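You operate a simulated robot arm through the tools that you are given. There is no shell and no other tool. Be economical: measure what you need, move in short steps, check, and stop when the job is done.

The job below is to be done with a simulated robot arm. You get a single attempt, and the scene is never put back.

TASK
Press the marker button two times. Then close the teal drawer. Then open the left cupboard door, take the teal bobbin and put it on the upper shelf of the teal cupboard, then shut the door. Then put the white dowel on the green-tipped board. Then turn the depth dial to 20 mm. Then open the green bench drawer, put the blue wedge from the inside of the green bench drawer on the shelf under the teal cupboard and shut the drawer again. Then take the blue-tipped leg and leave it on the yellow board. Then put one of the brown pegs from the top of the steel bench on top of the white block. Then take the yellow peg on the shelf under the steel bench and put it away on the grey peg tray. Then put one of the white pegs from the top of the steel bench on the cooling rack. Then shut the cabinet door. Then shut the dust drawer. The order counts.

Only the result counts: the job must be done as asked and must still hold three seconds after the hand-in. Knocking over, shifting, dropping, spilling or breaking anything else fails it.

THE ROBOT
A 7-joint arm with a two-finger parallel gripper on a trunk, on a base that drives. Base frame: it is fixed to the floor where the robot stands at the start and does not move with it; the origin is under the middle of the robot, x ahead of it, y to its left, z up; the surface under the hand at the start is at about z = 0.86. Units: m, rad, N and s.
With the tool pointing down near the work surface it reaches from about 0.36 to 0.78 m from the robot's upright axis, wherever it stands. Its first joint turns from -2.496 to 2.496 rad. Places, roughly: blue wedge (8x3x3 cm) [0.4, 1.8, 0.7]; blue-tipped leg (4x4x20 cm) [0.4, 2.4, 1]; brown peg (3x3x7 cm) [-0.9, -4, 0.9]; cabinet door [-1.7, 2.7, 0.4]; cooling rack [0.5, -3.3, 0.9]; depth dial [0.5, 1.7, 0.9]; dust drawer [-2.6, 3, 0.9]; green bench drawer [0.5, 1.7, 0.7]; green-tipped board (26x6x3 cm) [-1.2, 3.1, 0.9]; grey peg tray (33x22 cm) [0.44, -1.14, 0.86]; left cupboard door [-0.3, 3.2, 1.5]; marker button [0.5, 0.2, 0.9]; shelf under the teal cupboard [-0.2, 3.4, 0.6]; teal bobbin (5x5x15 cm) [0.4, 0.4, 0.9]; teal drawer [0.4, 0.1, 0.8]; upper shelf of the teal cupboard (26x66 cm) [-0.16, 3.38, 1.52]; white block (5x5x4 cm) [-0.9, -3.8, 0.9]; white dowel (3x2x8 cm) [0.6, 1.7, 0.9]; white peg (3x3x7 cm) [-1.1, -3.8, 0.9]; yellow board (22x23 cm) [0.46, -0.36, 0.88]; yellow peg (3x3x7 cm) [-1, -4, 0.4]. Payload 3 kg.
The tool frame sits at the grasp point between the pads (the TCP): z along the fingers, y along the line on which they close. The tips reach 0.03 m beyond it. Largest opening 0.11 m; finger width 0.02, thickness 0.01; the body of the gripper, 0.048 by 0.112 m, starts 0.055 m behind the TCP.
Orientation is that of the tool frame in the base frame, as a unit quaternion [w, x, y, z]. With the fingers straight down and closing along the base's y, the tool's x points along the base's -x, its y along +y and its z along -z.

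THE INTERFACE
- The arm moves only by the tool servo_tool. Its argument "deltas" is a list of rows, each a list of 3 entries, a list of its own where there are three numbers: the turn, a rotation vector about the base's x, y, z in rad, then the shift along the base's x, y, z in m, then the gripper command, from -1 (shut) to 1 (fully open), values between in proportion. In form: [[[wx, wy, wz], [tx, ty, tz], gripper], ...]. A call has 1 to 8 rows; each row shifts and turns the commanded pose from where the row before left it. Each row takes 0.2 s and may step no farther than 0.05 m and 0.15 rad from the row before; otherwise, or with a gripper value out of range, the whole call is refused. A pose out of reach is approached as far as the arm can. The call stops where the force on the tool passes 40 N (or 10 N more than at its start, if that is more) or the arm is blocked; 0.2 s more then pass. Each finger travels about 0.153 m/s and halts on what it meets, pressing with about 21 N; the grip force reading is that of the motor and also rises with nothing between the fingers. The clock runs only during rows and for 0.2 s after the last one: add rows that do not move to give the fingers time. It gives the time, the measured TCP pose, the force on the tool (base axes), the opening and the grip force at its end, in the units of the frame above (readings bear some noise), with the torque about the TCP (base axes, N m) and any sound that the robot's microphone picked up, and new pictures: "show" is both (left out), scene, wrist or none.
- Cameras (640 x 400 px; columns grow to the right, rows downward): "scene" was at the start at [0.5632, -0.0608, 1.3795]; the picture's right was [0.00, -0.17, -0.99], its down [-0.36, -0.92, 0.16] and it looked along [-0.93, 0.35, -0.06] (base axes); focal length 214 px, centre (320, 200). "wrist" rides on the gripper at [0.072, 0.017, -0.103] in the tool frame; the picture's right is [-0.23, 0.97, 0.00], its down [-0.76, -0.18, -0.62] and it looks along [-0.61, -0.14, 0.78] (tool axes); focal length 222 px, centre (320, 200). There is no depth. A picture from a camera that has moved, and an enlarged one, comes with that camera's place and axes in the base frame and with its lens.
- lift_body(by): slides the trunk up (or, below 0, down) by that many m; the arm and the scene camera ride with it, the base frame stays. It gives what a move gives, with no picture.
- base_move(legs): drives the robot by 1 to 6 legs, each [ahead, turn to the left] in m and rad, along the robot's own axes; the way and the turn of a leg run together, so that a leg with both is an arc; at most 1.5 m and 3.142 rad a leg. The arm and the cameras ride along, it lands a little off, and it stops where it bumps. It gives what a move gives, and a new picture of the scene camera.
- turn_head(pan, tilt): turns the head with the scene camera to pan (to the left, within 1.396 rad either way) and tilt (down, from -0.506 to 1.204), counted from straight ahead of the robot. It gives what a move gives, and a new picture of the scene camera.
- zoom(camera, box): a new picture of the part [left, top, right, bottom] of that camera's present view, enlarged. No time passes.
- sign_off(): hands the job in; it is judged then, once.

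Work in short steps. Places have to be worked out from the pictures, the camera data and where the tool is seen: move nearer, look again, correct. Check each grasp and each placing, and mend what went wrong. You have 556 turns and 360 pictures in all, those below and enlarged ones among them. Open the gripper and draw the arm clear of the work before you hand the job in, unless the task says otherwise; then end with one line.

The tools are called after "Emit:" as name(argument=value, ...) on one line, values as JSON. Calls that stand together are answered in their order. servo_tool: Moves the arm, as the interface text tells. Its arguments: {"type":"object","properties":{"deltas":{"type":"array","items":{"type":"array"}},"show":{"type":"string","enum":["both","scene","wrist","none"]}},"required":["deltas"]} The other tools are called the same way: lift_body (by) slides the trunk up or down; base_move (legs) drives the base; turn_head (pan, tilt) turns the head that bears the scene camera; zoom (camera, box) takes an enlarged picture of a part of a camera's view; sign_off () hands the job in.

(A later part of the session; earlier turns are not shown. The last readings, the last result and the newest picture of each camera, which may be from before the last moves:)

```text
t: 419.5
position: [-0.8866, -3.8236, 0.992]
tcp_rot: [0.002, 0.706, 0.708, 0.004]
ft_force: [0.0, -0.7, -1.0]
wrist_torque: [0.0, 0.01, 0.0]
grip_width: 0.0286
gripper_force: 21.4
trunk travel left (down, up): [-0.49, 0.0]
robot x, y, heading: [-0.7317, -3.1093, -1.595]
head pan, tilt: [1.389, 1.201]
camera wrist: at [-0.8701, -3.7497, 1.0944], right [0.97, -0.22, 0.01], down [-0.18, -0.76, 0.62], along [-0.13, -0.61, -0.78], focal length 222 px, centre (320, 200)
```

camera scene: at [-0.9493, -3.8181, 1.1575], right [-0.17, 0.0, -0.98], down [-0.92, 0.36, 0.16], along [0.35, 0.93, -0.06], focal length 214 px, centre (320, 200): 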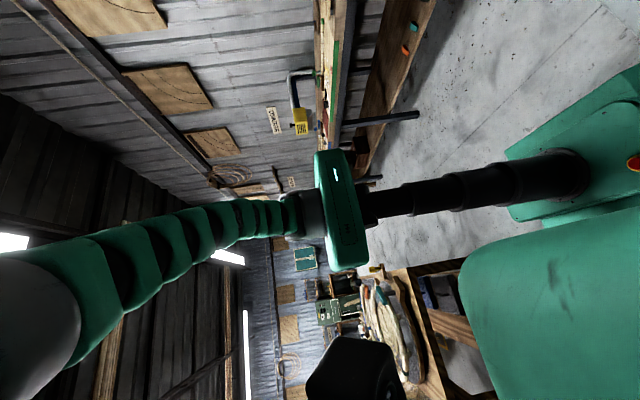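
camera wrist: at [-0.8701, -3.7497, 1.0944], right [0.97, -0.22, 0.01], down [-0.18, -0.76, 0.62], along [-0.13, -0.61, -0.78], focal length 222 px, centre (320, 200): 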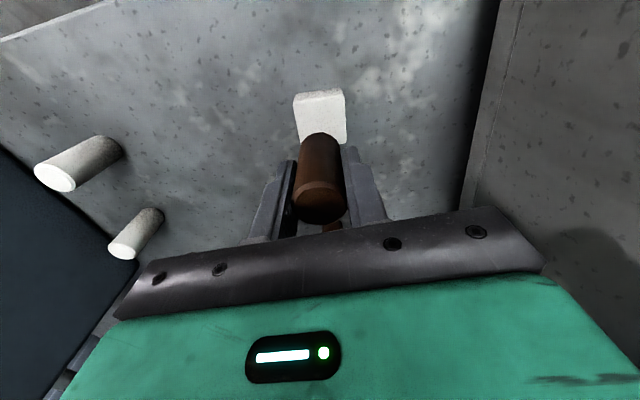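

The block centres at about (−0.879, −3.822). I shift 7 mm and lower to just above it.

Emit:
servo_tool(deltas=[[[0, 0, 0], [0.007, 0.001, -0.02], -1], [[0, 0, 0], [0, 0, -0.012], -1], [[0, 0, 0], [0, 0, 0], -1]], show="wrist")

```text
t: 420.3
position: [-0.8786, -3.822, 0.9595]
tcp_rot: [0.002, 0.706, 0.708, 0.004]
ft_force: [0.2, -0.2, -0.4]
wrist_torque: [0.01, -0.01, 0.0]
grip_width: 0.0286
gripper_force: 20.9
trunk travel left (down, up): [-0.49, 0.0]
robot x, y, heading: [-0.7365, -3.1069, -1.596]
head pan, tilt: [1.389, 1.201]
camera wrist: at [-0.8635, -3.7483, 1.0628], right [0.97, -0.22, 0.01], down [-0.18, -0.76, 0.62], along [-0.13, -0.61, -0.78], focal length 222 px, centre (320, 200)
```

wrist: 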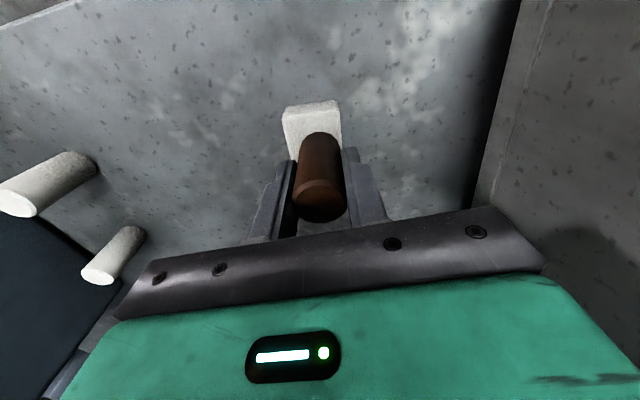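

Centred. I lower in small rows to contact.

Emit:
servo_tool(deltas=[[[0, 0, 0], [0, 0, -0.004], -1], [[0, 0, 0], [0, 0, -0.003], -1], [[0, 0, 0], [0, 0, -0.002], -1]], show="none")

Emit:
servo_tool(deltas=[[[0, 0, 0], [0, 0, -0.002], -1], [[0, 0, 0], [0, 0, -0.001], -1]], show="none")

```text
t: 421.1
position: [-0.8793, -3.8209, 0.9509]
tcp_rot: [0.003, 0.706, 0.708, 0.004]
ft_force: [-0.2, -0.7, 0.1]
wrist_torque: [0.01, -0.02, 0.02]
grip_width: 0.0287
gripper_force: 20.6
trunk travel left (down, up): [-0.49, 0.0]
robot x, y, heading: [-0.7316, -3.1058, -1.598]
head pan, tilt: [1.389, 1.201]
```

```text
t: 421.7
position: [-0.8787, -3.8212, 0.9477]
tcp_rot: [0.003, 0.706, 0.709, 0.004]
ft_force: [-0.1, -0.4, -1.0]
wrist_torque: [0.02, 0.0, -0.01]
grip_width: 0.0285
gripper_force: 21.2
trunk travel left (down, up): [-0.49, 0.0]
robot x, y, heading: [-0.7361, -3.1108, -1.596]
head pan, tilt: [1.389, 1.201]
```

Emit:
servo_tool(deltas=[[[0, 0, 0], [0, 0, -0.0015], -1], [[0, 0, 0], [0, 0, -0.0015], -1]], show="none")

Emit:
servo_tool(deltas=[[[0, 0, 0], [0, 0, -0.0015], -1], [[0, 0, 0], [0, 0, -0.0015], -1]], show="none")

```text
t: 422.3
position: [-0.8789, -3.821, 0.946]
tcp_rot: [0.003, 0.706, 0.708, 0.002]
ft_force: [-2.3, -0.9, 6.7]
wrist_torque: [0.0, 0.24, 0.05]
grip_width: 0.0285
gripper_force: 21.1
trunk travel left (down, up): [-0.49, 0.0]
robot x, y, heading: [-0.7358, -3.111, -1.592]
head pan, tilt: [1.389, 1.201]
```

```text
t: 422.9
position: [-0.8778, -3.8209, 0.9442]
tcp_rot: [0.003, 0.706, 0.708, 0.002]
ft_force: [-3.2, -1.9, 17.5]
wrist_torque: [-0.12, 0.23, 0.0]
grip_width: 0.0287
gripper_force: 21.6
trunk travel left (down, up): [-0.49, 0.0]
robot x, y, heading: [-0.7358, -3.1133, -1.593]
head pan, tilt: [1.389, 1.201]
```

Seated (17 N). I ease up, open gently and rise.

Emit:
servo_tool(deltas=[[[0, 0, 0], [0, 0, 0.002], -1], [[0, 0, 0], [0, 0, 0], -0.4], [[0, 0, 0], [0, 0, 0], 0], [[0, 0, 0], [0, 0, 0.02], 0], [[0, 0, 0], [0, 0, 0.04], 0], [[0, 0, 0], [0, 0, 0.04], 0]], show="wrist")

```text
t: 424.3
position: [-0.8787, -3.8214, 1.0455]
tcp_rot: [0.002, 0.706, 0.708, 0.002]
ft_force: [-0.1, 1.0, 0.6]
wrist_torque: [0.02, 0.01, 0.03]
grip_width: 0.0548
gripper_force: 0.1
trunk travel left (down, up): [-0.49, 0.0]
robot x, y, heading: [-0.7321, -3.1081, -1.589]
head pan, tilt: [1.389, 1.201]
camera wrist: at [-0.8641, -3.7488, 1.1474], right [0.97, -0.22, 0.01], down [-0.18, -0.76, 0.62], along [-0.13, -0.61, -0.78], focal length 222 px, centre (320, 200)
```

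wrist: 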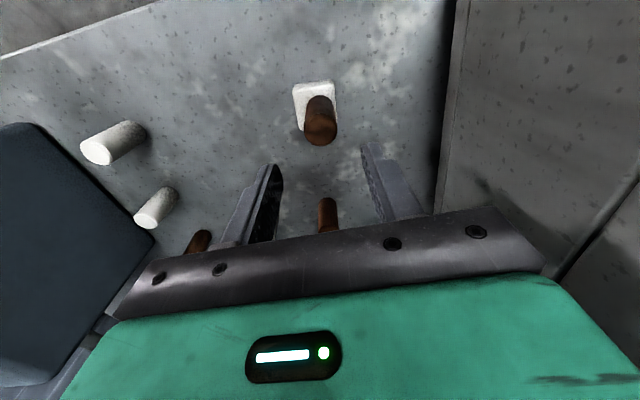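

The brown peg stands on the block. Next the yellow peg on the low shelf: I rise, back off, and turn the hand horizontal.

Emit:
servo_tool(deltas=[[[0, 0, 0], [0, 0, 0.045], 0], [[0, 0, 0], [0, 0, 0.045], 0], [[0, 0, 0], [0, 0, 0.045], 0]], show="none")

Emit:
base_move(legs=[[-0.4, 0]])

```text
t: 425.1
position: [-0.8784, -3.8254, 1.177]
tcp_rot: [0.001, 0.707, 0.708, 0.003]
ft_force: [-0.6, -0.2, 0.4]
wrist_torque: [-0.03, -0.02, 0.01]
grip_width: 0.0551
gripper_force: 0.2
trunk travel left (down, up): [-0.49, 0.0]
robot x, y, heading: [-0.7337, -3.1095, -1.596]
head pan, tilt: [1.389, 1.201]
```

```text
t: 427.6
position: [-0.8716, -3.4292, 1.1763]
tcp_rot: [0.003, 0.707, 0.707, 0.003]
ft_force: [-0.2, -0.4, 0.5]
wrist_torque: [0.01, 0.0, 0.04]
grip_width: 0.055
gripper_force: 0.0
trunk travel left (down, up): [-0.49, 0.0]
robot x, y, heading: [-0.7246, -2.7135, -1.596]
head pan, tilt: [1.389, 1.201]
camera scene: at [-0.8186, -3.4415, 1.2986], right [-0.17, 0.0, -0.98], down [-0.92, 0.36, 0.16], along [0.36, 0.93, -0.06], focal length 214 px, centre (320, 200)
```

scene: 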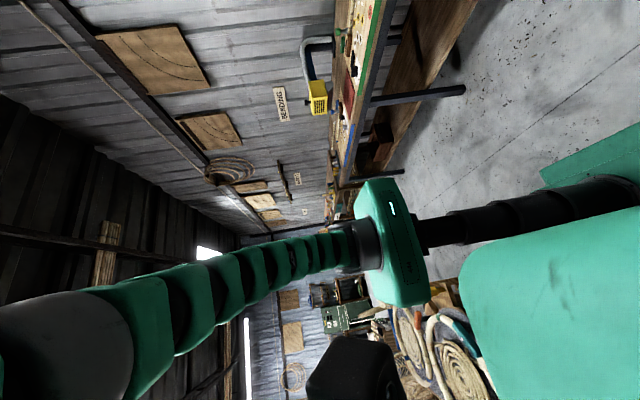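

Emit:
servo_tool(deltas=[[[-0.1428, 0, 0], [0, 0, 0], 0], [[-0.1428, 0, 0], [0, 0, 0], 0], [[-0.1428, 0, 0], [0, 0, 0], 0], [[-0.1428, 0, 0], [0, 0, 0], 0], [[-0.1428, 0, 0], [0, 0, 0], 0], [[-0.1428, 0, 0], [0, 0, 0], 0], [[-0.1428, 0, 0], [0, 0, 0], 0], [[-0.1428, 0, 0], [0, 0, 0], 0]], show="none")

Emit:
servo_tool(deltas=[[[-0.1428, 0, 0], [0, 0, 0], 0], [[-0.1428, 0, 0], [0, 0, 0], 0], [[-0.1428, 0, 0], [0, 0, 0], 0]], show="none")

Emit:
lift_body(by=-0.49)

Emit:
turn_head(pan=0, tilt=0.2)

```text
t: 429.4
position: [-0.8711, -3.4298, 1.1775]
tcp_rot: [0.385, 0.593, 0.596, -0.38]
ft_force: [1.0, -0.2, -0.1]
wrist_torque: [0.02, -0.01, -0.02]
grip_width: 0.055
gripper_force: 0.0
trunk travel left (down, up): [-0.49, 0.0]
robot x, y, heading: [-0.7229, -2.714, -1.598]
head pan, tilt: [1.389, 1.201]
```

```text
t: 430.2
position: [-0.8722, -3.4294, 1.1772]
tcp_rot: [0.503, 0.498, 0.501, -0.498]
ft_force: [-0.1, 0.4, 0.4]
wrist_torque: [0.0, 0.01, 0.0]
grip_width: 0.0554
gripper_force: 0.1
trunk travel left (down, up): [-0.49, 0.0]
robot x, y, heading: [-0.7237, -2.7146, -1.594]
head pan, tilt: [1.389, 1.201]
```

```text
refused: -0.49 is not a number from -0.4 to 0.4
```

```text
t: 431.7
position: [-0.8727, -3.4296, 1.1767]
tcp_rot: [0.502, 0.499, 0.502, -0.497]
ft_force: [-0.3, 0.3, -0.2]
wrist_torque: [-0.03, -0.03, 0.04]
grip_width: 0.0549
gripper_force: 0.1
trunk travel left (down, up): [-0.49, 0.0]
robot x, y, heading: [-0.7207, -2.7127, -1.596]
head pan, tilt: [0.0, 0.201]
camera scene: at [-0.873, -3.3948, 1.2702], right [-1.0, -0.01, 0.0], down [0.0, 0.2, -0.98], along [0.01, -0.98, -0.2], focal length 214 px, centre (320, 200)
```

scene: 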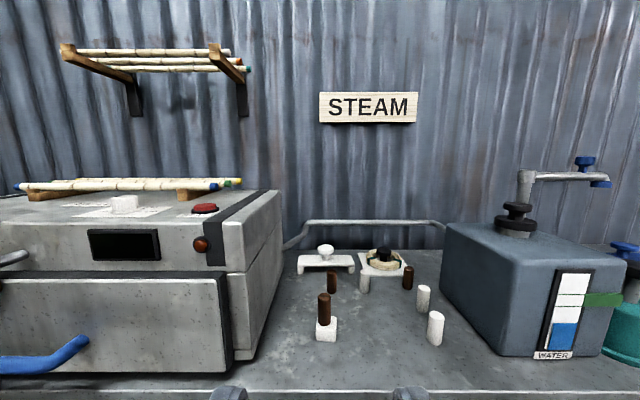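

Good view; the brown peg stands on the block. I lower the trunk in two steps to look under the bench.

Emit:
lift_body(by=-0.4)

Emit:
lift_body(by=-0.09)

Emit:
servo_tool(deltas=[[[0, 0, 0], [0, 0, 0], 0]], show="scene")

```text
t: 435.6
position: [-0.8722, -3.4298, 0.777]
tcp_rot: [0.502, 0.498, 0.502, -0.497]
ft_force: [0.2, -0.2, 0.3]
wrist_torque: [0.02, 0.01, 0.02]
grip_width: 0.0551
gripper_force: 0.0
trunk travel left (down, up): [-0.09, 0.4]
robot x, y, heading: [-0.7265, -2.7131, -1.596]
head pan, tilt: [0.0, 0.201]
```

```text
t: 436.8
position: [-0.8716, -3.4308, 0.6866]
tcp_rot: [0.502, 0.498, 0.502, -0.498]
ft_force: [-0.7, -0.2, 0.1]
wrist_torque: [-0.01, -0.02, -0.02]
grip_width: 0.0549
gripper_force: 0.1
trunk travel left (down, up): [0.0, 0.49]
robot x, y, heading: [-0.7244, -2.7132, -1.604]
head pan, tilt: [0.0, 0.201]
```

```text
t: 437.2
position: [-0.8724, -3.4297, 0.6875]
tcp_rot: [0.502, 0.499, 0.502, -0.498]
ft_force: [-1.1, 0.5, 0.1]
wrist_torque: [-0.02, 0.02, -0.01]
grip_width: 0.055
gripper_force: 0.1
trunk travel left (down, up): [0.0, 0.49]
robot x, y, heading: [-0.7256, -2.713, -1.594]
head pan, tilt: [0.0, 0.201]
camera scene: at [-0.873, -3.3944, 0.7803], right [-1.0, -0.01, 0.0], down [0.0, 0.2, -0.98], along [0.01, -0.98, -0.2], focal length 214 px, centre (320, 200)
```

scene: 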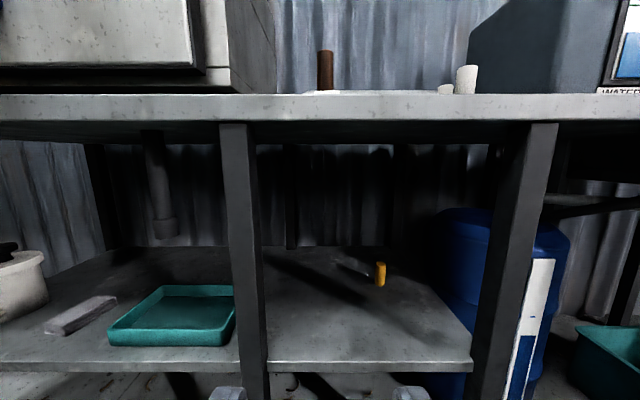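

The yellow peg is at about (−1.055, −4.0) on the low shelf. The hand must come in pitched ~38° down so its underside clears the shelf; I set that pose here in the open.

Emit:
servo_tool(deltas=[[[0.1326, 0, 0], [0, 0, -0.045], 0], [[0.1326, 0, 0], [0, 0, -0.045], 0], [[0.1326, 0, 0], [0, 0, -0.045], 0], [[0.1326, 0, 0], [0, 0, -0.045], 0], [[0.1326, 0, 0], [0, 0, -0.045], 0], [[0, 0, 0], [0, 0, -0.02], 0]], show="scene")

```text
t: 438.6
position: [-0.8738, -3.4315, 0.447]
tcp_rot: [0.312, 0.635, 0.636, -0.307]
ft_force: [0.0, 0.3, 0.2]
wrist_torque: [0.02, 0.0, 0.0]
grip_width: 0.0551
gripper_force: 0.0
trunk travel left (down, up): [0.0, 0.49]
robot x, y, heading: [-0.7227, -2.7153, -1.598]
head pan, tilt: [0.0, 0.201]
camera scene: at [-0.8754, -3.4608, 0.5422], right [-1.0, -0.01, -0.01], down [0.0, 0.76, -0.65], along [0.01, -0.65, -0.76], focal length 214 px, centre (320, 200)
```

scene: 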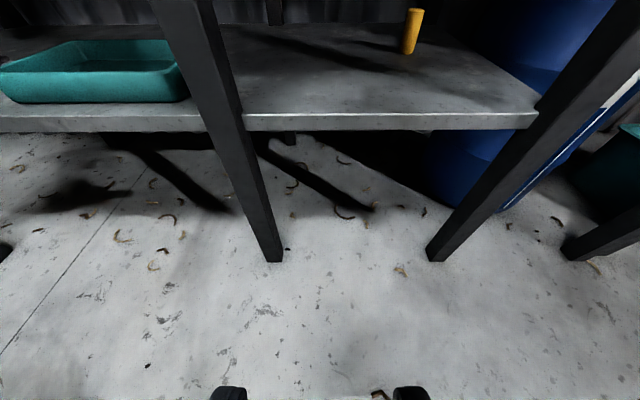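

Reach is fine at this height. The peg is near (−1.05, −3.99), shelf at z≈0.395, free gap x −0.77..−1.13. I make a small S-move to shift right.

Emit:
base_move(legs=[[0, -0.45], [0.24, 0], [0, 0.45]])

```text
t: 440.5
position: [-1.1744, -3.2931, 0.4459]
tcp_rot: [0.234, 0.764, 0.476, -0.368]
ft_force: [-0.3, 0.3, 0.4]
wrist_torque: [0.03, 0.03, -0.03]
grip_width: 0.055
gripper_force: 0.1
trunk travel left (down, up): [0.0, 0.49]
robot x, y, heading: [-0.7062, -2.7292, -1.978]
head pan, tilt: [0.0, 0.201]
stopped in leg 1: the robot was blocked; the commanded pose is now the measured one
camera scene: at [-1.1888, -3.3203, 0.5422], right [-0.9, 0.44, -0.01], down [0.34, 0.68, -0.65], along [-0.28, -0.58, -0.76], focal length 214 px, centre (320, 200)
```

scene: 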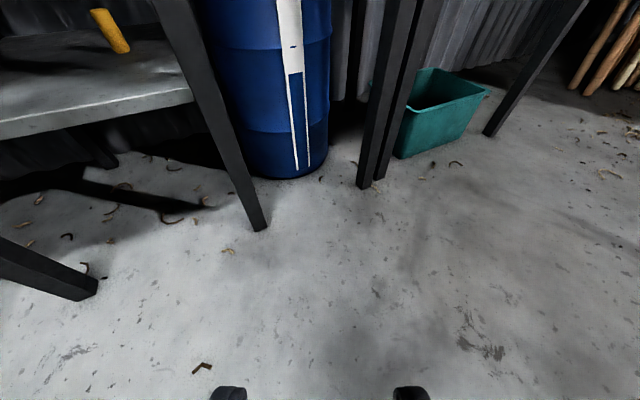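

The base's right side is against the wooden bench leg. I go ahead and turn back straight.

Emit:
base_move(legs=[[0.22, 0], [0, 0.38]])

```text
t: 443.4
position: [-1.0188, -3.61, 0.448]
tcp_rot: [0.299, 0.662, 0.608, -0.32]
ft_force: [-0.5, -0.3, -0.8]
wrist_torque: [0.03, -0.01, 0.02]
grip_width: 0.0551
gripper_force: 0.0
trunk travel left (down, up): [0.0, 0.49]
robot x, y, heading: [-0.7569, -2.9144, -1.763]
head pan, tilt: [0.0, 0.201]
stopped in leg 2: the robot was blocked; the commanded pose is now the measured one
camera scene: at [-1.0227, -3.639, 0.5436], right [-1.0, 0.08, -0.01], down [0.07, 0.76, -0.65], along [-0.05, -0.64, -0.76], focal length 214 px, centre (320, 200)
```

scene: 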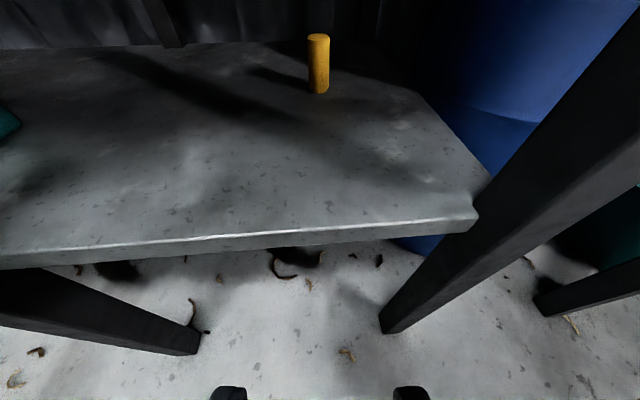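

Now the peg is straight ahead at (−1.05, −3.992), z 0.395–0.464. I shift the hand 3 cm left for leg clearance and drive in 0.27 m.

Emit:
servo_tool(deltas=[[[0, 0, 0.04], [0.034, 0, 0], 0], [[0, 0, 0.04], [0, 0, -0.004], 0]], show="none")

Emit:
base_move(legs=[[0.26, 0]])

```text
t: 444.0
position: [-0.9845, -3.6077, 0.4456]
tcp_rot: [0.31, 0.638, 0.634, -0.308]
ft_force: [-0.8, -0.6, 0.4]
wrist_torque: [-0.03, 0.03, -0.02]
grip_width: 0.055
gripper_force: 0.1
trunk travel left (down, up): [0.0, 0.49]
robot x, y, heading: [-0.7567, -2.914, -1.768]
head pan, tilt: [0.0, 0.201]
```

```text
t: 445.9
position: [-1.0331, -3.8656, 0.4444]
tcp_rot: [0.311, 0.637, 0.635, -0.307]
ft_force: [0.1, -0.1, -0.2]
wrist_torque: [-0.02, 0.02, 0.01]
grip_width: 0.0547
gripper_force: 0.1
trunk travel left (down, up): [0.0, 0.49]
robot x, y, heading: [-0.8062, -3.1683, -1.758]
head pan, tilt: [0.0, 0.201]
camera scene: at [-1.0339, -3.894, 0.5403], right [-1.0, 0.0, -0.01], down [0.0, 0.76, -0.65], along [0.0, -0.65, -0.76], focal length 214 px, centre (320, 200)
```

scene: 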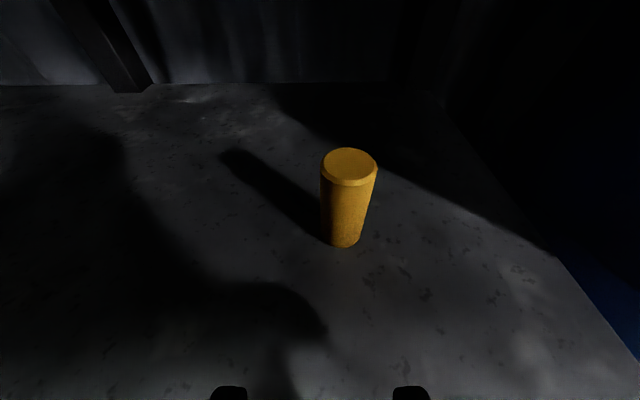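

Peg at (−1.050, −3.985). I creep the base 7 cm and finish with the arm.

Emit:
base_move(legs=[[0.075, 0]])

Emit:
servo_tool(deltas=[[[0, 0, 0], [-0.003, -0.02, 0], 0], [[0, 0, 0], [0, -0.015, -0.003], 0]], show="scene")

```text
t: 446.9
position: [-1.0459, -3.9139, 0.4261]
tcp_rot: [0.313, 0.645, 0.626, -0.307]
ft_force: [-2.5, 791.1, 1038.0]
wrist_torque: [3.29, 29.87, -21.71]
grip_width: 0.0535
gripper_force: 0.1
trunk travel left (down, up): [0.0, 0.49]
robot x, y, heading: [-0.8163, -3.2214, -1.767]
head pan, tilt: [0.0, 0.201]
stopped in leg 1: the robot was blocked; the commanded pose is now the measured one
camera scene: at [-1.0493, -3.9427, 0.5225], right [-1.0, 0.02, -0.02], down [0.03, 0.76, -0.65], along [0.0, -0.65, -0.76], focal length 214 px, centre (320, 200)
```

scene: 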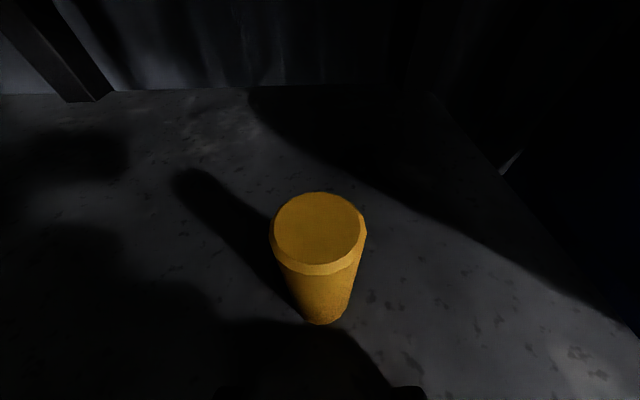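

```text
t: 447.5
position: [-1.0681, -3.9362, 0.4258]
tcp_rot: [0.307, 0.657, 0.62, -0.299]
ft_force: [43.5, 415.6, 553.0]
wrist_torque: [2.1, 3.61, -2.87]
grip_width: 0.0129
gripper_force: 0.0
trunk travel left (down, up): [0.0, 0.49]
robot x, y, heading: [-0.8181, -3.2227, -1.773]
head pan, tilt: [0.0, 0.201]
camera scene: at [-1.0722, -3.9663, 0.522], right [-1.0, 0.04, -0.03], down [0.05, 0.77, -0.63], along [0.0, -0.64, -0.77], focal length 214 px, centre (320, 200)
```

scene: 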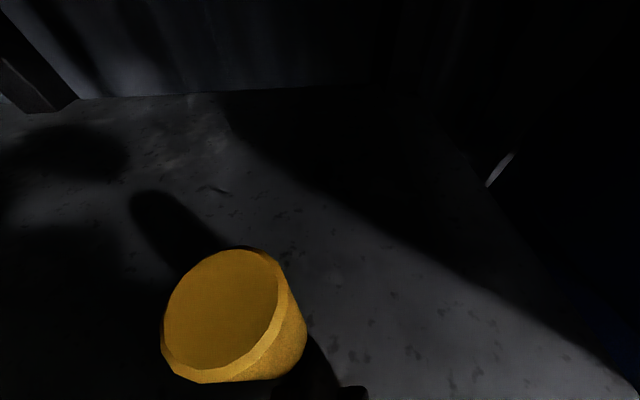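

Very large forces—the arm is jammed against the bench. I back the base off at once.

Emit:
base_move(legs=[[-0.06, 0]])

```text
t: 448.4
position: [-1.0344, -3.8945, 0.4279]
tcp_rot: [0.305, 0.643, 0.636, -0.297]
ft_force: [6.6, -10.9, 16.1]
wrist_torque: [-0.55, 0.31, 0.42]
grip_width: 0.0517
gripper_force: 0.0
trunk travel left (down, up): [0.0, 0.49]
robot x, y, heading: [-0.8093, -3.1624, -1.759]
head pan, tilt: [0.0, 0.201]
camera scene: at [-1.0358, -3.9265, 0.5225], right [-1.0, 0.0, -0.01], down [0.01, 0.78, -0.63], along [0.01, -0.63, -0.78], focal length 214 px, centre (320, 200)
```

scene: 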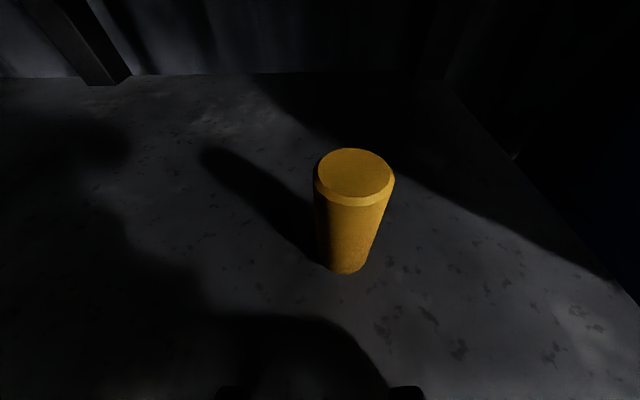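

The peg is still upright. The forearm seems to catch the bench edge when the base is too near; I back a little more and instead extend the arm.

Emit:
servo_tool(deltas=[[[0, 0, 0], [0, 0.02, 0.012], 0], [[0, 0, 0], [0, 0.01, 0.004], 0]], show="none")

Emit:
base_move(legs=[[-0.08, 0]])

```text
t: 449.0
position: [-1.0355, -3.8637, 0.442]
tcp_rot: [0.306, 0.642, 0.638, -0.296]
ft_force: [0.4, -0.4, 0.0]
wrist_torque: [0.0, 0.01, 0.0]
grip_width: 0.055
gripper_force: 0.1
trunk travel left (down, up): [0.0, 0.49]
robot x, y, heading: [-0.8084, -3.1647, -1.767]
head pan, tilt: [0.0, 0.201]
```

```text
t: 450.1
position: [-1.0195, -3.7835, 0.4426]
tcp_rot: [0.306, 0.642, 0.637, -0.297]
ft_force: [0.1, 0.2, 0.7]
wrist_torque: [-0.01, -0.02, 0.0]
grip_width: 0.055
gripper_force: 0.1
trunk travel left (down, up): [0.0, 0.49]
robot x, y, heading: [-0.7919, -3.0809, -1.767]
head pan, tilt: [0.0, 0.201]
camera scene: at [-1.022, -3.8151, 0.5371], right [-1.0, 0.0, -0.02], down [0.01, 0.78, -0.63], along [0.01, -0.63, -0.78], focal length 214 px, centre (320, 200)
```

scene: 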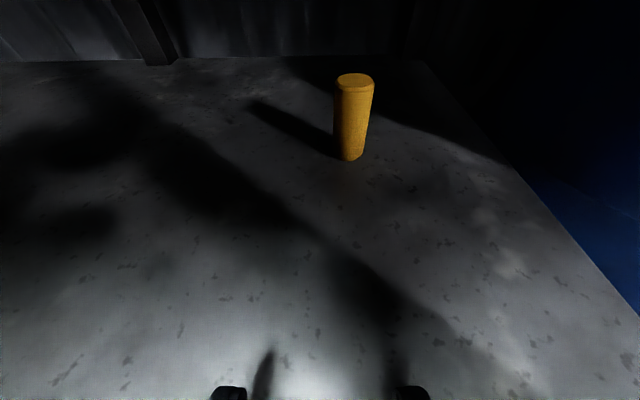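

Zero force. I extend the arm forward 12 cm to see its reach at this pose.

Emit:
servo_tool(deltas=[[[0, 0, 0], [-0.01, -0.03, 0], 0], [[0, 0, 0], [-0.01, -0.03, 0], 0], [[0, 0, 0], [-0.01, -0.03, 0], 0], [[0, 0, 0], [0, -0.03, 0], 0]], show="scene")

```text
t: 451.1
position: [-1.0499, -3.9038, 0.4427]
tcp_rot: [0.306, 0.642, 0.637, -0.297]
ft_force: [0.9, -0.3, -0.1]
wrist_torque: [0.01, 0.01, 0.0]
grip_width: 0.0549
gripper_force: 0.1
trunk travel left (down, up): [0.0, 0.49]
robot x, y, heading: [-0.7927, -3.0835, -1.768]
head pan, tilt: [0.0, 0.201]
camera scene: at [-1.0516, -3.9354, 0.5383], right [-1.0, 0.0, -0.01], down [0.01, 0.78, -0.63], along [0.01, -0.63, -0.78], focal length 214 px, centre (320, 200)
```

scene: 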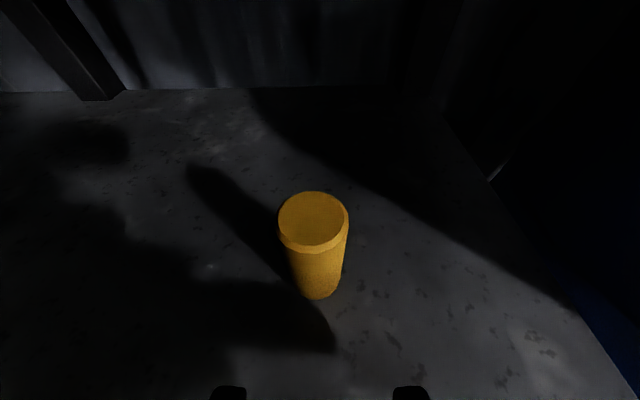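

No force, reach OK. I advance the last 7 cm with the fingers astride the peg.

Emit:
servo_tool(deltas=[[[0, 0, 0], [0.001, -0.02, 0], 0], [[0, 0, 0], [0.001, -0.02, 0], 0], [[0, 0, 0], [0, -0.02, 0], 0], [[0, 0, 0], [0, -0.014, 0], 0]], show="scene")

```text
t: 452.1
position: [-1.0479, -3.9785, 0.4404]
tcp_rot: [0.305, 0.644, 0.636, -0.298]
ft_force: [-0.4, 0.3, 0.2]
wrist_torque: [-0.01, -0.01, 0.03]
grip_width: 0.0551
gripper_force: 0.1
trunk travel left (down, up): [0.0, 0.49]
robot x, y, heading: [-0.7914, -3.0783, -1.759]
head pan, tilt: [0.0, 0.201]
camera scene: at [-1.0501, -4.0096, 0.5359], right [-1.0, 0.0, -0.01], down [0.01, 0.78, -0.63], along [0.01, -0.63, -0.78], focal length 214 px, centre (320, 200)
```

scene: 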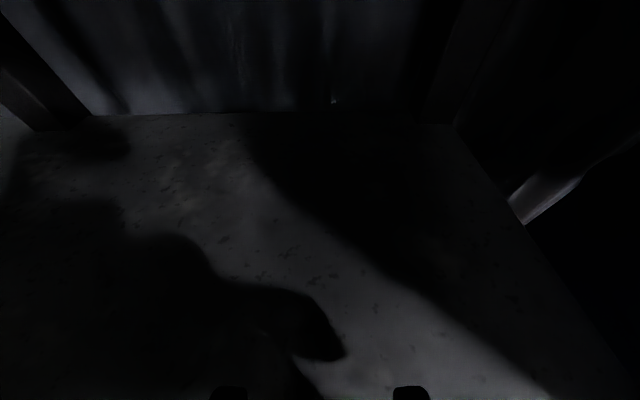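

I close on the peg.

Emit:
servo_tool(deltas=[[[0, 0, 0], [0, -0.004, 0], 0], [[0, 0, 0], [0, 0, 0], -1], [[0, 0, 0], [0, 0, 0], -1], [[0, 0, 0], [0, 0, 0], -1]], show="wrist")

```text
t: 453.1
position: [-1.0476, -3.9817, 0.4411]
tcp_rot: [0.306, 0.643, 0.637, -0.296]
ft_force: [1.2, 0.0, 0.6]
wrist_torque: [0.01, -0.01, 0.0]
grip_width: 0.0282
gripper_force: 20.7
trunk travel left (down, up): [0.0, 0.49]
robot x, y, heading: [-0.7925, -3.0837, -1.765]
head pan, tilt: [0.0, 0.201]
camera wrist: at [-1.0304, -3.8556, 0.4503], right [0.97, -0.15, 0.19], down [-0.19, 0.0, 0.98], along [-0.14, -0.99, -0.03], focal length 222 px, centre (320, 200)
```

wrist: 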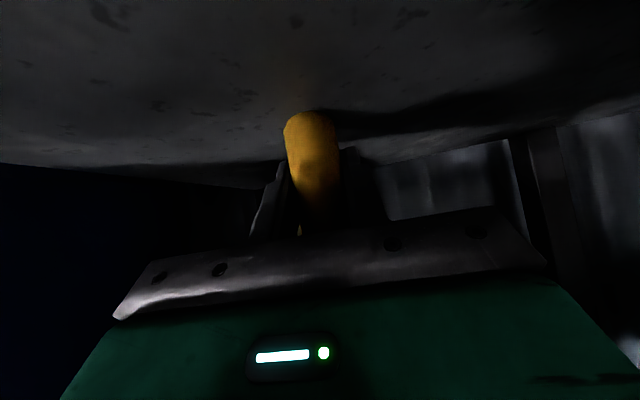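

Gripped. I lift 2.5 cm and draw straight back.

Emit:
servo_tool(deltas=[[[0, 0, 0], [0, 0, 0.012], -1], [[0, 0, 0], [0, 0.005, 0.013], -1], [[0, 0, 0], [0, 0.04, 0], -1], [[0, 0, 0], [0, 0.04, 0], -1], [[0, 0, 0], [0.01, 0.04, 0], -1], [[0, 0, 0], [0.01, 0.04, 0], -1], [[0, 0, 0], [0.01, 0.04, 0], -1]], show="scene")

```text
t: 454.7
position: [-1.0164, -3.7774, 0.4672]
tcp_rot: [0.306, 0.644, 0.636, -0.296]
ft_force: [0.1, -0.2, -0.9]
wrist_torque: [-0.05, 0.0, 0.02]
grip_width: 0.0281
gripper_force: 20.8
trunk travel left (down, up): [0.0, 0.49]
robot x, y, heading: [-0.7932, -3.0833, -1.762]
head pan, tilt: [0.0, 0.201]
camera scene: at [-1.019, -3.8089, 0.5634], right [-1.0, 0.0, -0.02], down [0.01, 0.78, -0.63], along [0.01, -0.63, -0.78], focal length 214 px, centre (320, 200)
```

scene: 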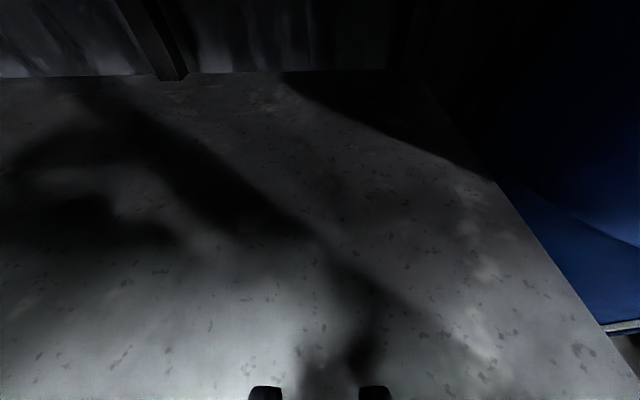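

The peg is out of its place. I reverse clear of the bench, then raise the trunk.

Emit:
base_move(legs=[[-0.5, 0]])

Emit:
lift_body(by=0.4)

Emit:
servo_tool(deltas=[[[0, 0, 0], [0, 0.0, 0.045], -1], [[0, 0, 0], [0, 0.0, 0.045], -1], [[0, 0, 0], [0, 0, 0.045], -1]])

```text
t: 456.2
position: [-0.9648, -3.7279, 0.4694]
tcp_rot: [0.313, 0.627, 0.652, -0.288]
ft_force: [-0.1, -0.9, 0.3]
wrist_torque: [0.04, 0.01, -0.03]
grip_width: 0.0281
gripper_force: 21.0
trunk travel left (down, up): [0.0, 0.49]
robot x, y, heading: [-0.7634, -3.0271, -1.635]
head pan, tilt: [0.0, 0.201]
stopped in leg 1: the robot was blocked; the commanded pose is now the measured one
camera scene: at [-0.9654, -3.7588, 0.5642], right [-1.0, -0.05, -0.02], down [-0.03, 0.78, -0.63], along [0.04, -0.63, -0.78], focal length 214 px, centre (320, 200)
```

scene: 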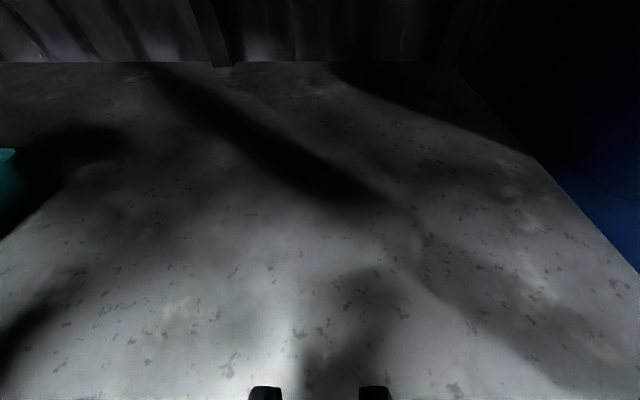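

```text
t: 458.3
position: [-0.9641, -3.7233, 0.6677]
tcp_rot: [0.308, 0.63, 0.655, -0.282]
ft_force: [-1.9, -7.8, -19.4]
wrist_torque: [1.17, 0.16, -0.24]
grip_width: 0.0282
gripper_force: 21.8
trunk travel left (down, up): [-0.206, 0.284]
robot x, y, heading: [-0.7577, -3.0243, -1.63]
head pan, tilt: [0.0, 0.201]
stopped: the force on the tool passed its limit at 52 N (the readings are from after the stop); the commanded pose is now the measured one
```

```text
t: 458.5
position: [-0.9621, -3.7183, 0.6675]
tcp_rot: [0.304, 0.632, 0.657, -0.275]
ft_force: [-3.0, -5.4, -31.0]
wrist_torque: [1.08, 0.47, -0.24]
grip_width: 0.0283
gripper_force: 21.2
trunk travel left (down, up): [-0.206, 0.284]
robot x, y, heading: [-0.7603, -3.0231, -1.631]
head pan, tilt: [0.0, 0.201]
stopped in row 1: the force on the tool passed its limit at 71 N (the readings are from after the stop); the commanded pose is now the measured one
camera scene: at [-0.9654, -3.7529, 0.7613], right [-1.0, -0.04, -0.01], down [-0.02, 0.81, -0.58], along [0.03, -0.58, -0.81], focal length 214 px, centre (320, 200)
camera wrist: at [-0.9525, -3.593, 0.6826], right [0.98, -0.1, 0.19], down [-0.2, -0.05, 0.98], along [-0.09, -0.99, -0.07], focal length 222 px, centre (320, 200)
```

scene: 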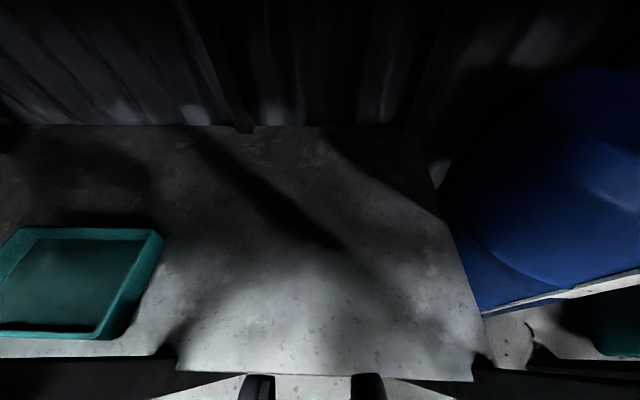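
wrist: 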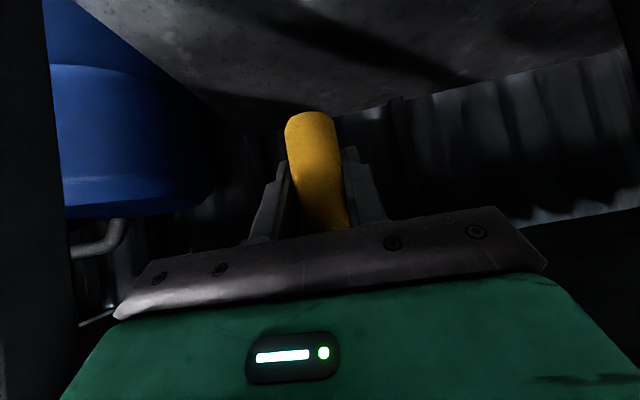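

I bumped the bench underside while still beneath it. I lower 3 cm and draw the hand out toward the robot.

Emit:
servo_tool(deltas=[[[0, 0, 0], [0, 0.01, -0.03], -1], [[0, 0, 0], [0.01, 0.04, 0], -1], [[0, 0, 0], [0.01, 0.04, 0], -1], [[0, 0, 0], [0.01, 0.03, 0], -1]], show="scene")

```text
t: 459.5
position: [-0.9315, -3.5997, 0.6408]
tcp_rot: [0.304, 0.632, 0.656, -0.279]
ft_force: [0.3, -0.1, -0.9]
wrist_torque: [-0.01, -0.01, -0.01]
grip_width: 0.0278
gripper_force: 21.3
trunk travel left (down, up): [-0.206, 0.284]
robot x, y, heading: [-0.7515, -3.024, -1.63]
head pan, tilt: [0.0, 0.201]
camera scene: at [-0.9324, -3.6339, 0.7344], right [-1.0, -0.05, -0.02], down [-0.03, 0.8, -0.6], along [0.04, -0.6, -0.8], focal length 214 px, centre (320, 200)
```

scene: 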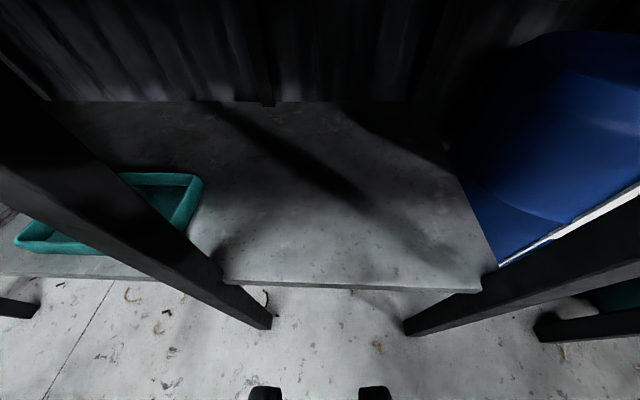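

The hand is out from under the bench. I turn the base right 0.35 and reverse so the rear swings clear of the wooden bench.

Emit:
base_move(legs=[[0, -0.35]])

```text
t: 461.0
position: [-1.1163, -3.5042, 0.6411]
tcp_rot: [0.253, 0.735, 0.538, -0.326]
ft_force: [0.3, -0.7, 0.1]
wrist_torque: [0.0, 0.01, -0.03]
grip_width: 0.0282
gripper_force: 21.2
trunk travel left (down, up): [-0.206, 0.284]
robot x, y, heading: [-0.7468, -3.0271, -1.98]
head pan, tilt: [0.0, 0.201]
camera scene: at [-1.127, -3.5371, 0.7349], right [-0.96, 0.29, -0.02], down [0.24, 0.76, -0.61], along [-0.16, -0.58, -0.8], focal length 214 px, centre (320, 200)
```

scene: 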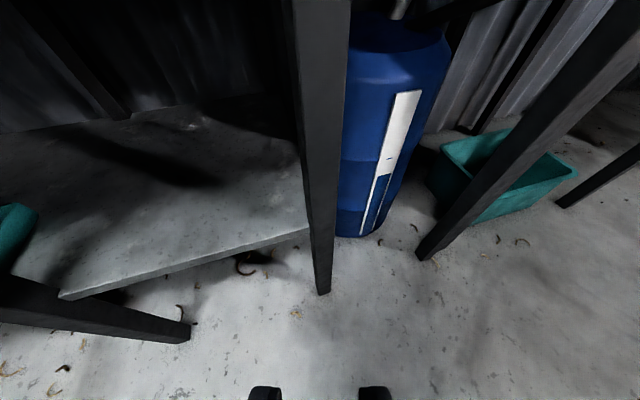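

Emit:
base_move(legs=[[-0.6, 0], [0, 0.38]])

```text
t: 465.6
position: [-0.6786, -3.0611, 0.6406]
tcp_rot: [0.309, 0.623, 0.664, -0.275]
ft_force: [-0.4, -0.6, -0.6]
wrist_torque: [0.01, -0.04, 0.05]
grip_width: 0.0284
gripper_force: 21.2
trunk travel left (down, up): [-0.206, 0.284]
robot x, y, heading: [-0.5271, -2.483, -1.605]
head pan, tilt: [0.0, 0.201]
camera scene: at [-0.6784, -3.0952, 0.7352], right [-1.0, -0.07, -0.02], down [-0.05, 0.79, -0.61], along [0.06, -0.6, -0.8], focal length 214 px, centre (320, 200)
```

scene: 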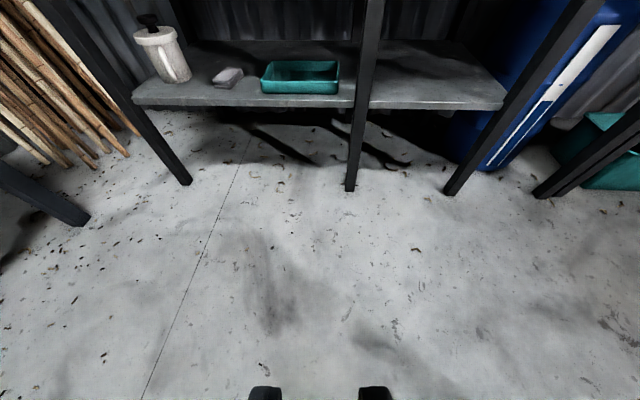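

Clear. I raise the trunk and reverse up the corridor to y≈−1.15, keeping the hand's pitch so the peg stays upright.

Emit:
lift_body(by=0.284)

Emit:
base_move(legs=[[-1.3, 0], [0, 1.6]])

```text
t: 468.4
position: [-0.678, -3.0613, 0.9253]
tcp_rot: [0.308, 0.623, 0.665, -0.274]
ft_force: [0.5, -0.4, -0.4]
wrist_torque: [-0.01, 0.0, -0.01]
grip_width: 0.0281
gripper_force: 21.0
trunk travel left (down, up): [-0.49, 0.0]
robot x, y, heading: [-0.5269, -2.4817, -1.608]
head pan, tilt: [0.0, 0.201]
```

```text
t: 478.0
position: [0.0458, -1.4753, 0.9266]
tcp_rot: [0.412, 0.083, 0.907, -0.026]
ft_force: [0.9, 1.2, 0.5]
wrist_torque: [-0.07, 0.02, -0.02]
grip_width: 0.0281
gripper_force: 20.8
trunk travel left (down, up): [-0.49, 0.0]
robot x, y, heading: [-0.4948, -1.2388, -0.247]
head pan, tilt: [0.0, 0.201]
stopped in leg 2: the robot was blocked; the commanded pose is now the measured one
camera scene: at [0.0773, -1.4849, 1.0202], right [-0.17, -0.98, -0.02], down [-0.78, 0.15, -0.6], along [0.6, -0.09, -0.8], focal length 214 px, centre (320, 200)
```

scene: 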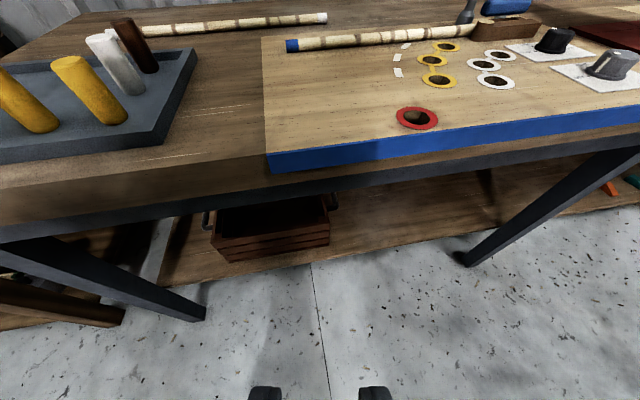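

Grey tray with pegs is ahead-left. I finish the turn after a slight reverse.

Emit:
base_move(legs=[[-0.06, 0], [0, 0.26]])

```text
t: 479.9
position: [0.0338, -1.3098, 0.925]
tcp_rot: [0.41, -0.039, 0.911, 0.029]
ft_force: [-0.3, -0.5, 0.1]
wrist_torque: [0.01, 0.02, -0.01]
grip_width: 0.0282
gripper_force: 20.6
trunk travel left (down, up): [-0.49, 0.0]
robot x, y, heading: [-0.5552, -1.2328, 0.015]
head pan, tilt: [0.0, 0.201]
camera scene: at [0.066, -1.3108, 1.0199], right [0.09, -1.0, -0.02], down [-0.79, -0.06, -0.6], along [0.6, 0.07, -0.8], focal length 214 px, centre (320, 200)
```

scene: 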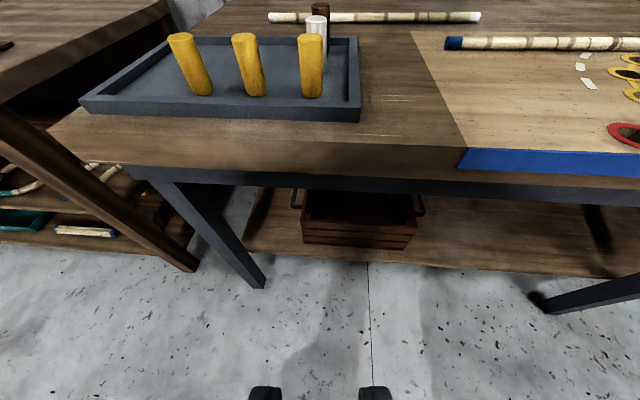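

The tray's front row of yellow pegs is at x≈0.357 with the next free place at y≈−1.035. I correct yaw and pitch slightly and raise, then drive closer.

Emit:
servo_tool(deltas=[[[0, -0.035, -0.09], [0, 0.04, 0.02], -1], [[0, 0, 0], [0, 0.045, 0.02], -1], [[0, 0, 0], [0, 0.045, 0.02], -1], [[0, 0, 0], [0, 0.045, 0.02], -1], [[0, 0, 0], [0, 0.045, 0.02], -1], [[0, 0, 0], [0, 0.045, 0], -1]])

```text
t: 481.3
position: [0.0317, -1.0478, 1.0265]
tcp_rot: [0.428, 0.002, 0.904, 0.01]
ft_force: [0.1, -0.7, 0.1]
wrist_torque: [0.02, 0.0, 0.06]
grip_width: 0.0284
gripper_force: 20.8
trunk travel left (down, up): [-0.49, 0.0]
robot x, y, heading: [-0.5529, -1.2332, 0.017]
head pan, tilt: [0.0, 0.201]
camera scene: at [0.0612, -1.0515, 1.1224], right [0.0, -1.0, -0.02], down [-0.78, 0.01, -0.63], along [0.63, 0.02, -0.78], focal length 214 px, centre (320, 200)
camera wrist: at [-0.0941, -1.0317, 1.0357], right [0.14, 0.97, 0.19], down [0.0, -0.2, 0.98], along [0.99, -0.14, -0.03], focal length 222 px, centre (320, 200)
```

scene: 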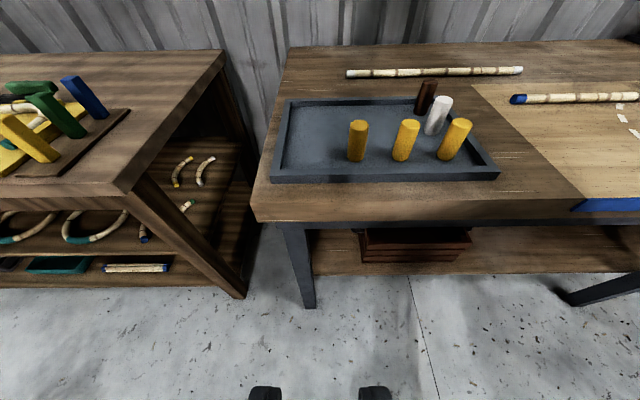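
wrist: 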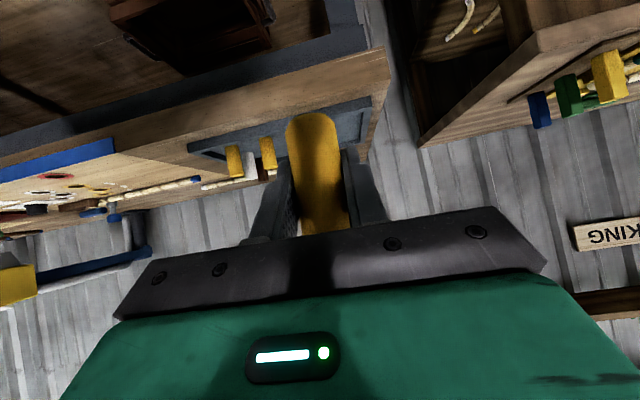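

Tray geometry confirmed. I drive 0.17 m ahead.

Emit:
base_move(legs=[[0.17, 0]])

Emit:
servo_tool(deltas=[[[0, 0, 0], [0.045, 0.002, 0], -1], [[0, 0, 0], [0.045, 0.002, 0], -1], [[0, 0, 0], [0.045, 0.002, 0], -1]], show="both")

```text
t: 482.8
position: [0.2079, -1.0451, 1.0258]
tcp_rot: [0.428, 0.003, 0.904, 0.009]
ft_force: [-0.4, -1.5, -0.4]
wrist_torque: [-0.03, -0.01, -0.02]
grip_width: 0.0284
gripper_force: 20.5
trunk travel left (down, up): [-0.49, 0.0]
robot x, y, heading: [-0.3775, -1.2348, 0.021]
head pan, tilt: [0.0, 0.201]
camera scene: at [0.2375, -1.0491, 1.1223], right [0.0, -1.0, -0.02], down [-0.78, 0.01, -0.63], along [0.63, 0.02, -0.78], focal length 214 px, centre (320, 200)
```

scene: 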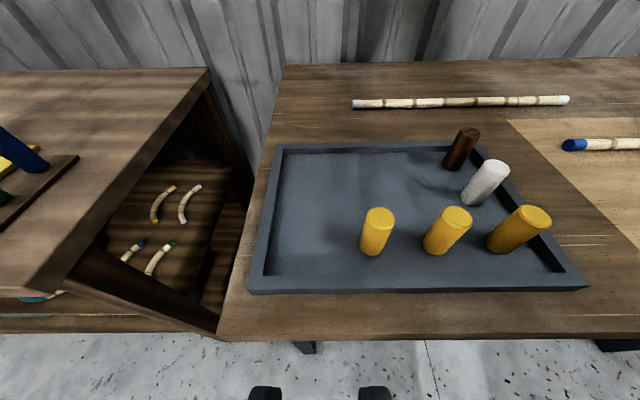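

```text
t: 483.6
position: [0.3431, -1.0402, 1.0272]
tcp_rot: [0.428, 0.002, 0.904, 0.01]
ft_force: [0.5, -0.1, -0.1]
wrist_torque: [-0.02, -0.02, -0.03]
grip_width: 0.0283
gripper_force: 21.0
trunk travel left (down, up): [-0.49, 0.0]
robot x, y, heading: [-0.3806, -1.2321, 0.015]
head pan, tilt: [0.0, 0.201]
camera scene: at [0.3727, -1.043, 1.1225], right [0.0, -1.0, -0.02], down [-0.78, 0.01, -0.63], along [0.63, 0.02, -0.78], focal length 214 px, centre (320, 200)
camera wrist: at [0.2174, -1.0232, 1.0358], right [0.14, 0.97, 0.19], down [0.0, -0.2, 0.98], along [0.99, -0.14, -0.03], focal length 222 px, centre (320, 200)
```

scene: 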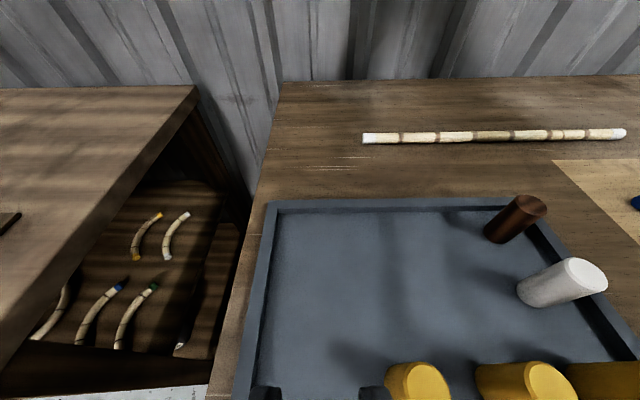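
wrist: 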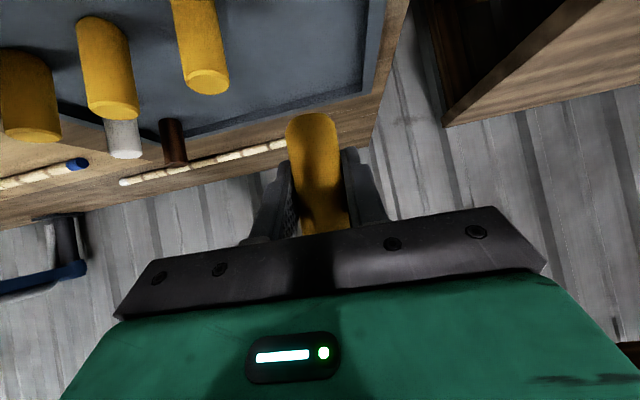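

I go to (0.40, −1.035) and lower toward the tray floor.

Emit:
servo_tool(deltas=[[[0, 0, 0], [0.04, 0.004, 0], -1], [[0, 0, 0], [0.015, 0, -0.03], -1], [[0, 0, 0], [0, 0, -0.035], -1], [[0, 0, 0], [0, 0, -0.03], -1]], show="both")

```text
t: 484.6
position: [0.3967, -1.037, 0.9326]
tcp_rot: [0.429, 0.003, 0.903, 0.009]
ft_force: [0.1, -0.2, -0.7]
wrist_torque: [-0.03, 0.02, -0.01]
grip_width: 0.0282
gripper_force: 21.3
trunk travel left (down, up): [-0.49, 0.0]
robot x, y, heading: [-0.3807, -1.2301, 0.013]
head pan, tilt: [0.0, 0.201]
camera scene: at [0.4255, -1.0404, 1.0282], right [0.0, -1.0, -0.02], down [-0.77, 0.01, -0.63], along [0.63, 0.02, -0.77], focal length 214 px, centre (320, 200)
camera wrist: at [0.2705, -1.0205, 0.9411], right [0.14, 0.97, 0.19], down [0.0, -0.2, 0.98], along [0.99, -0.14, -0.03], focal length 222 px, centre (320, 200)
```

scene: 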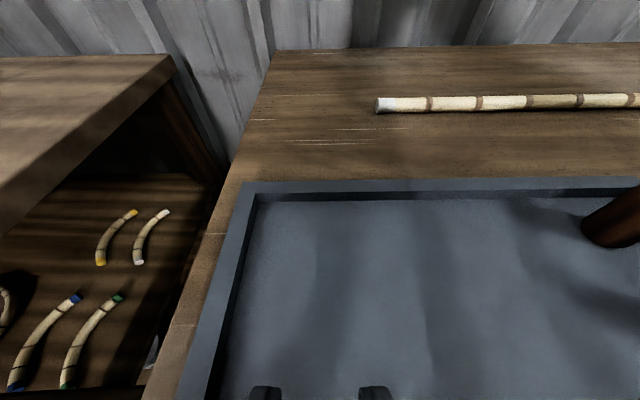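
wrist: 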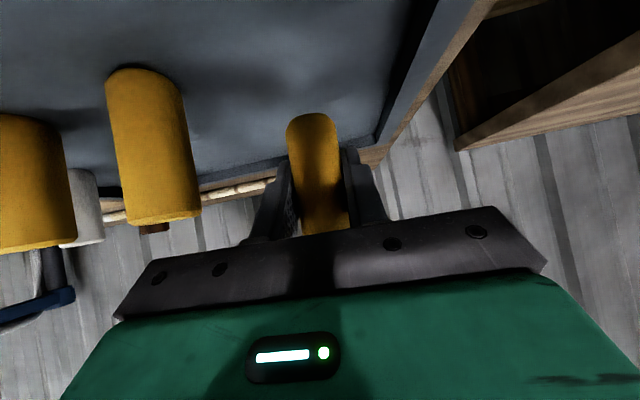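

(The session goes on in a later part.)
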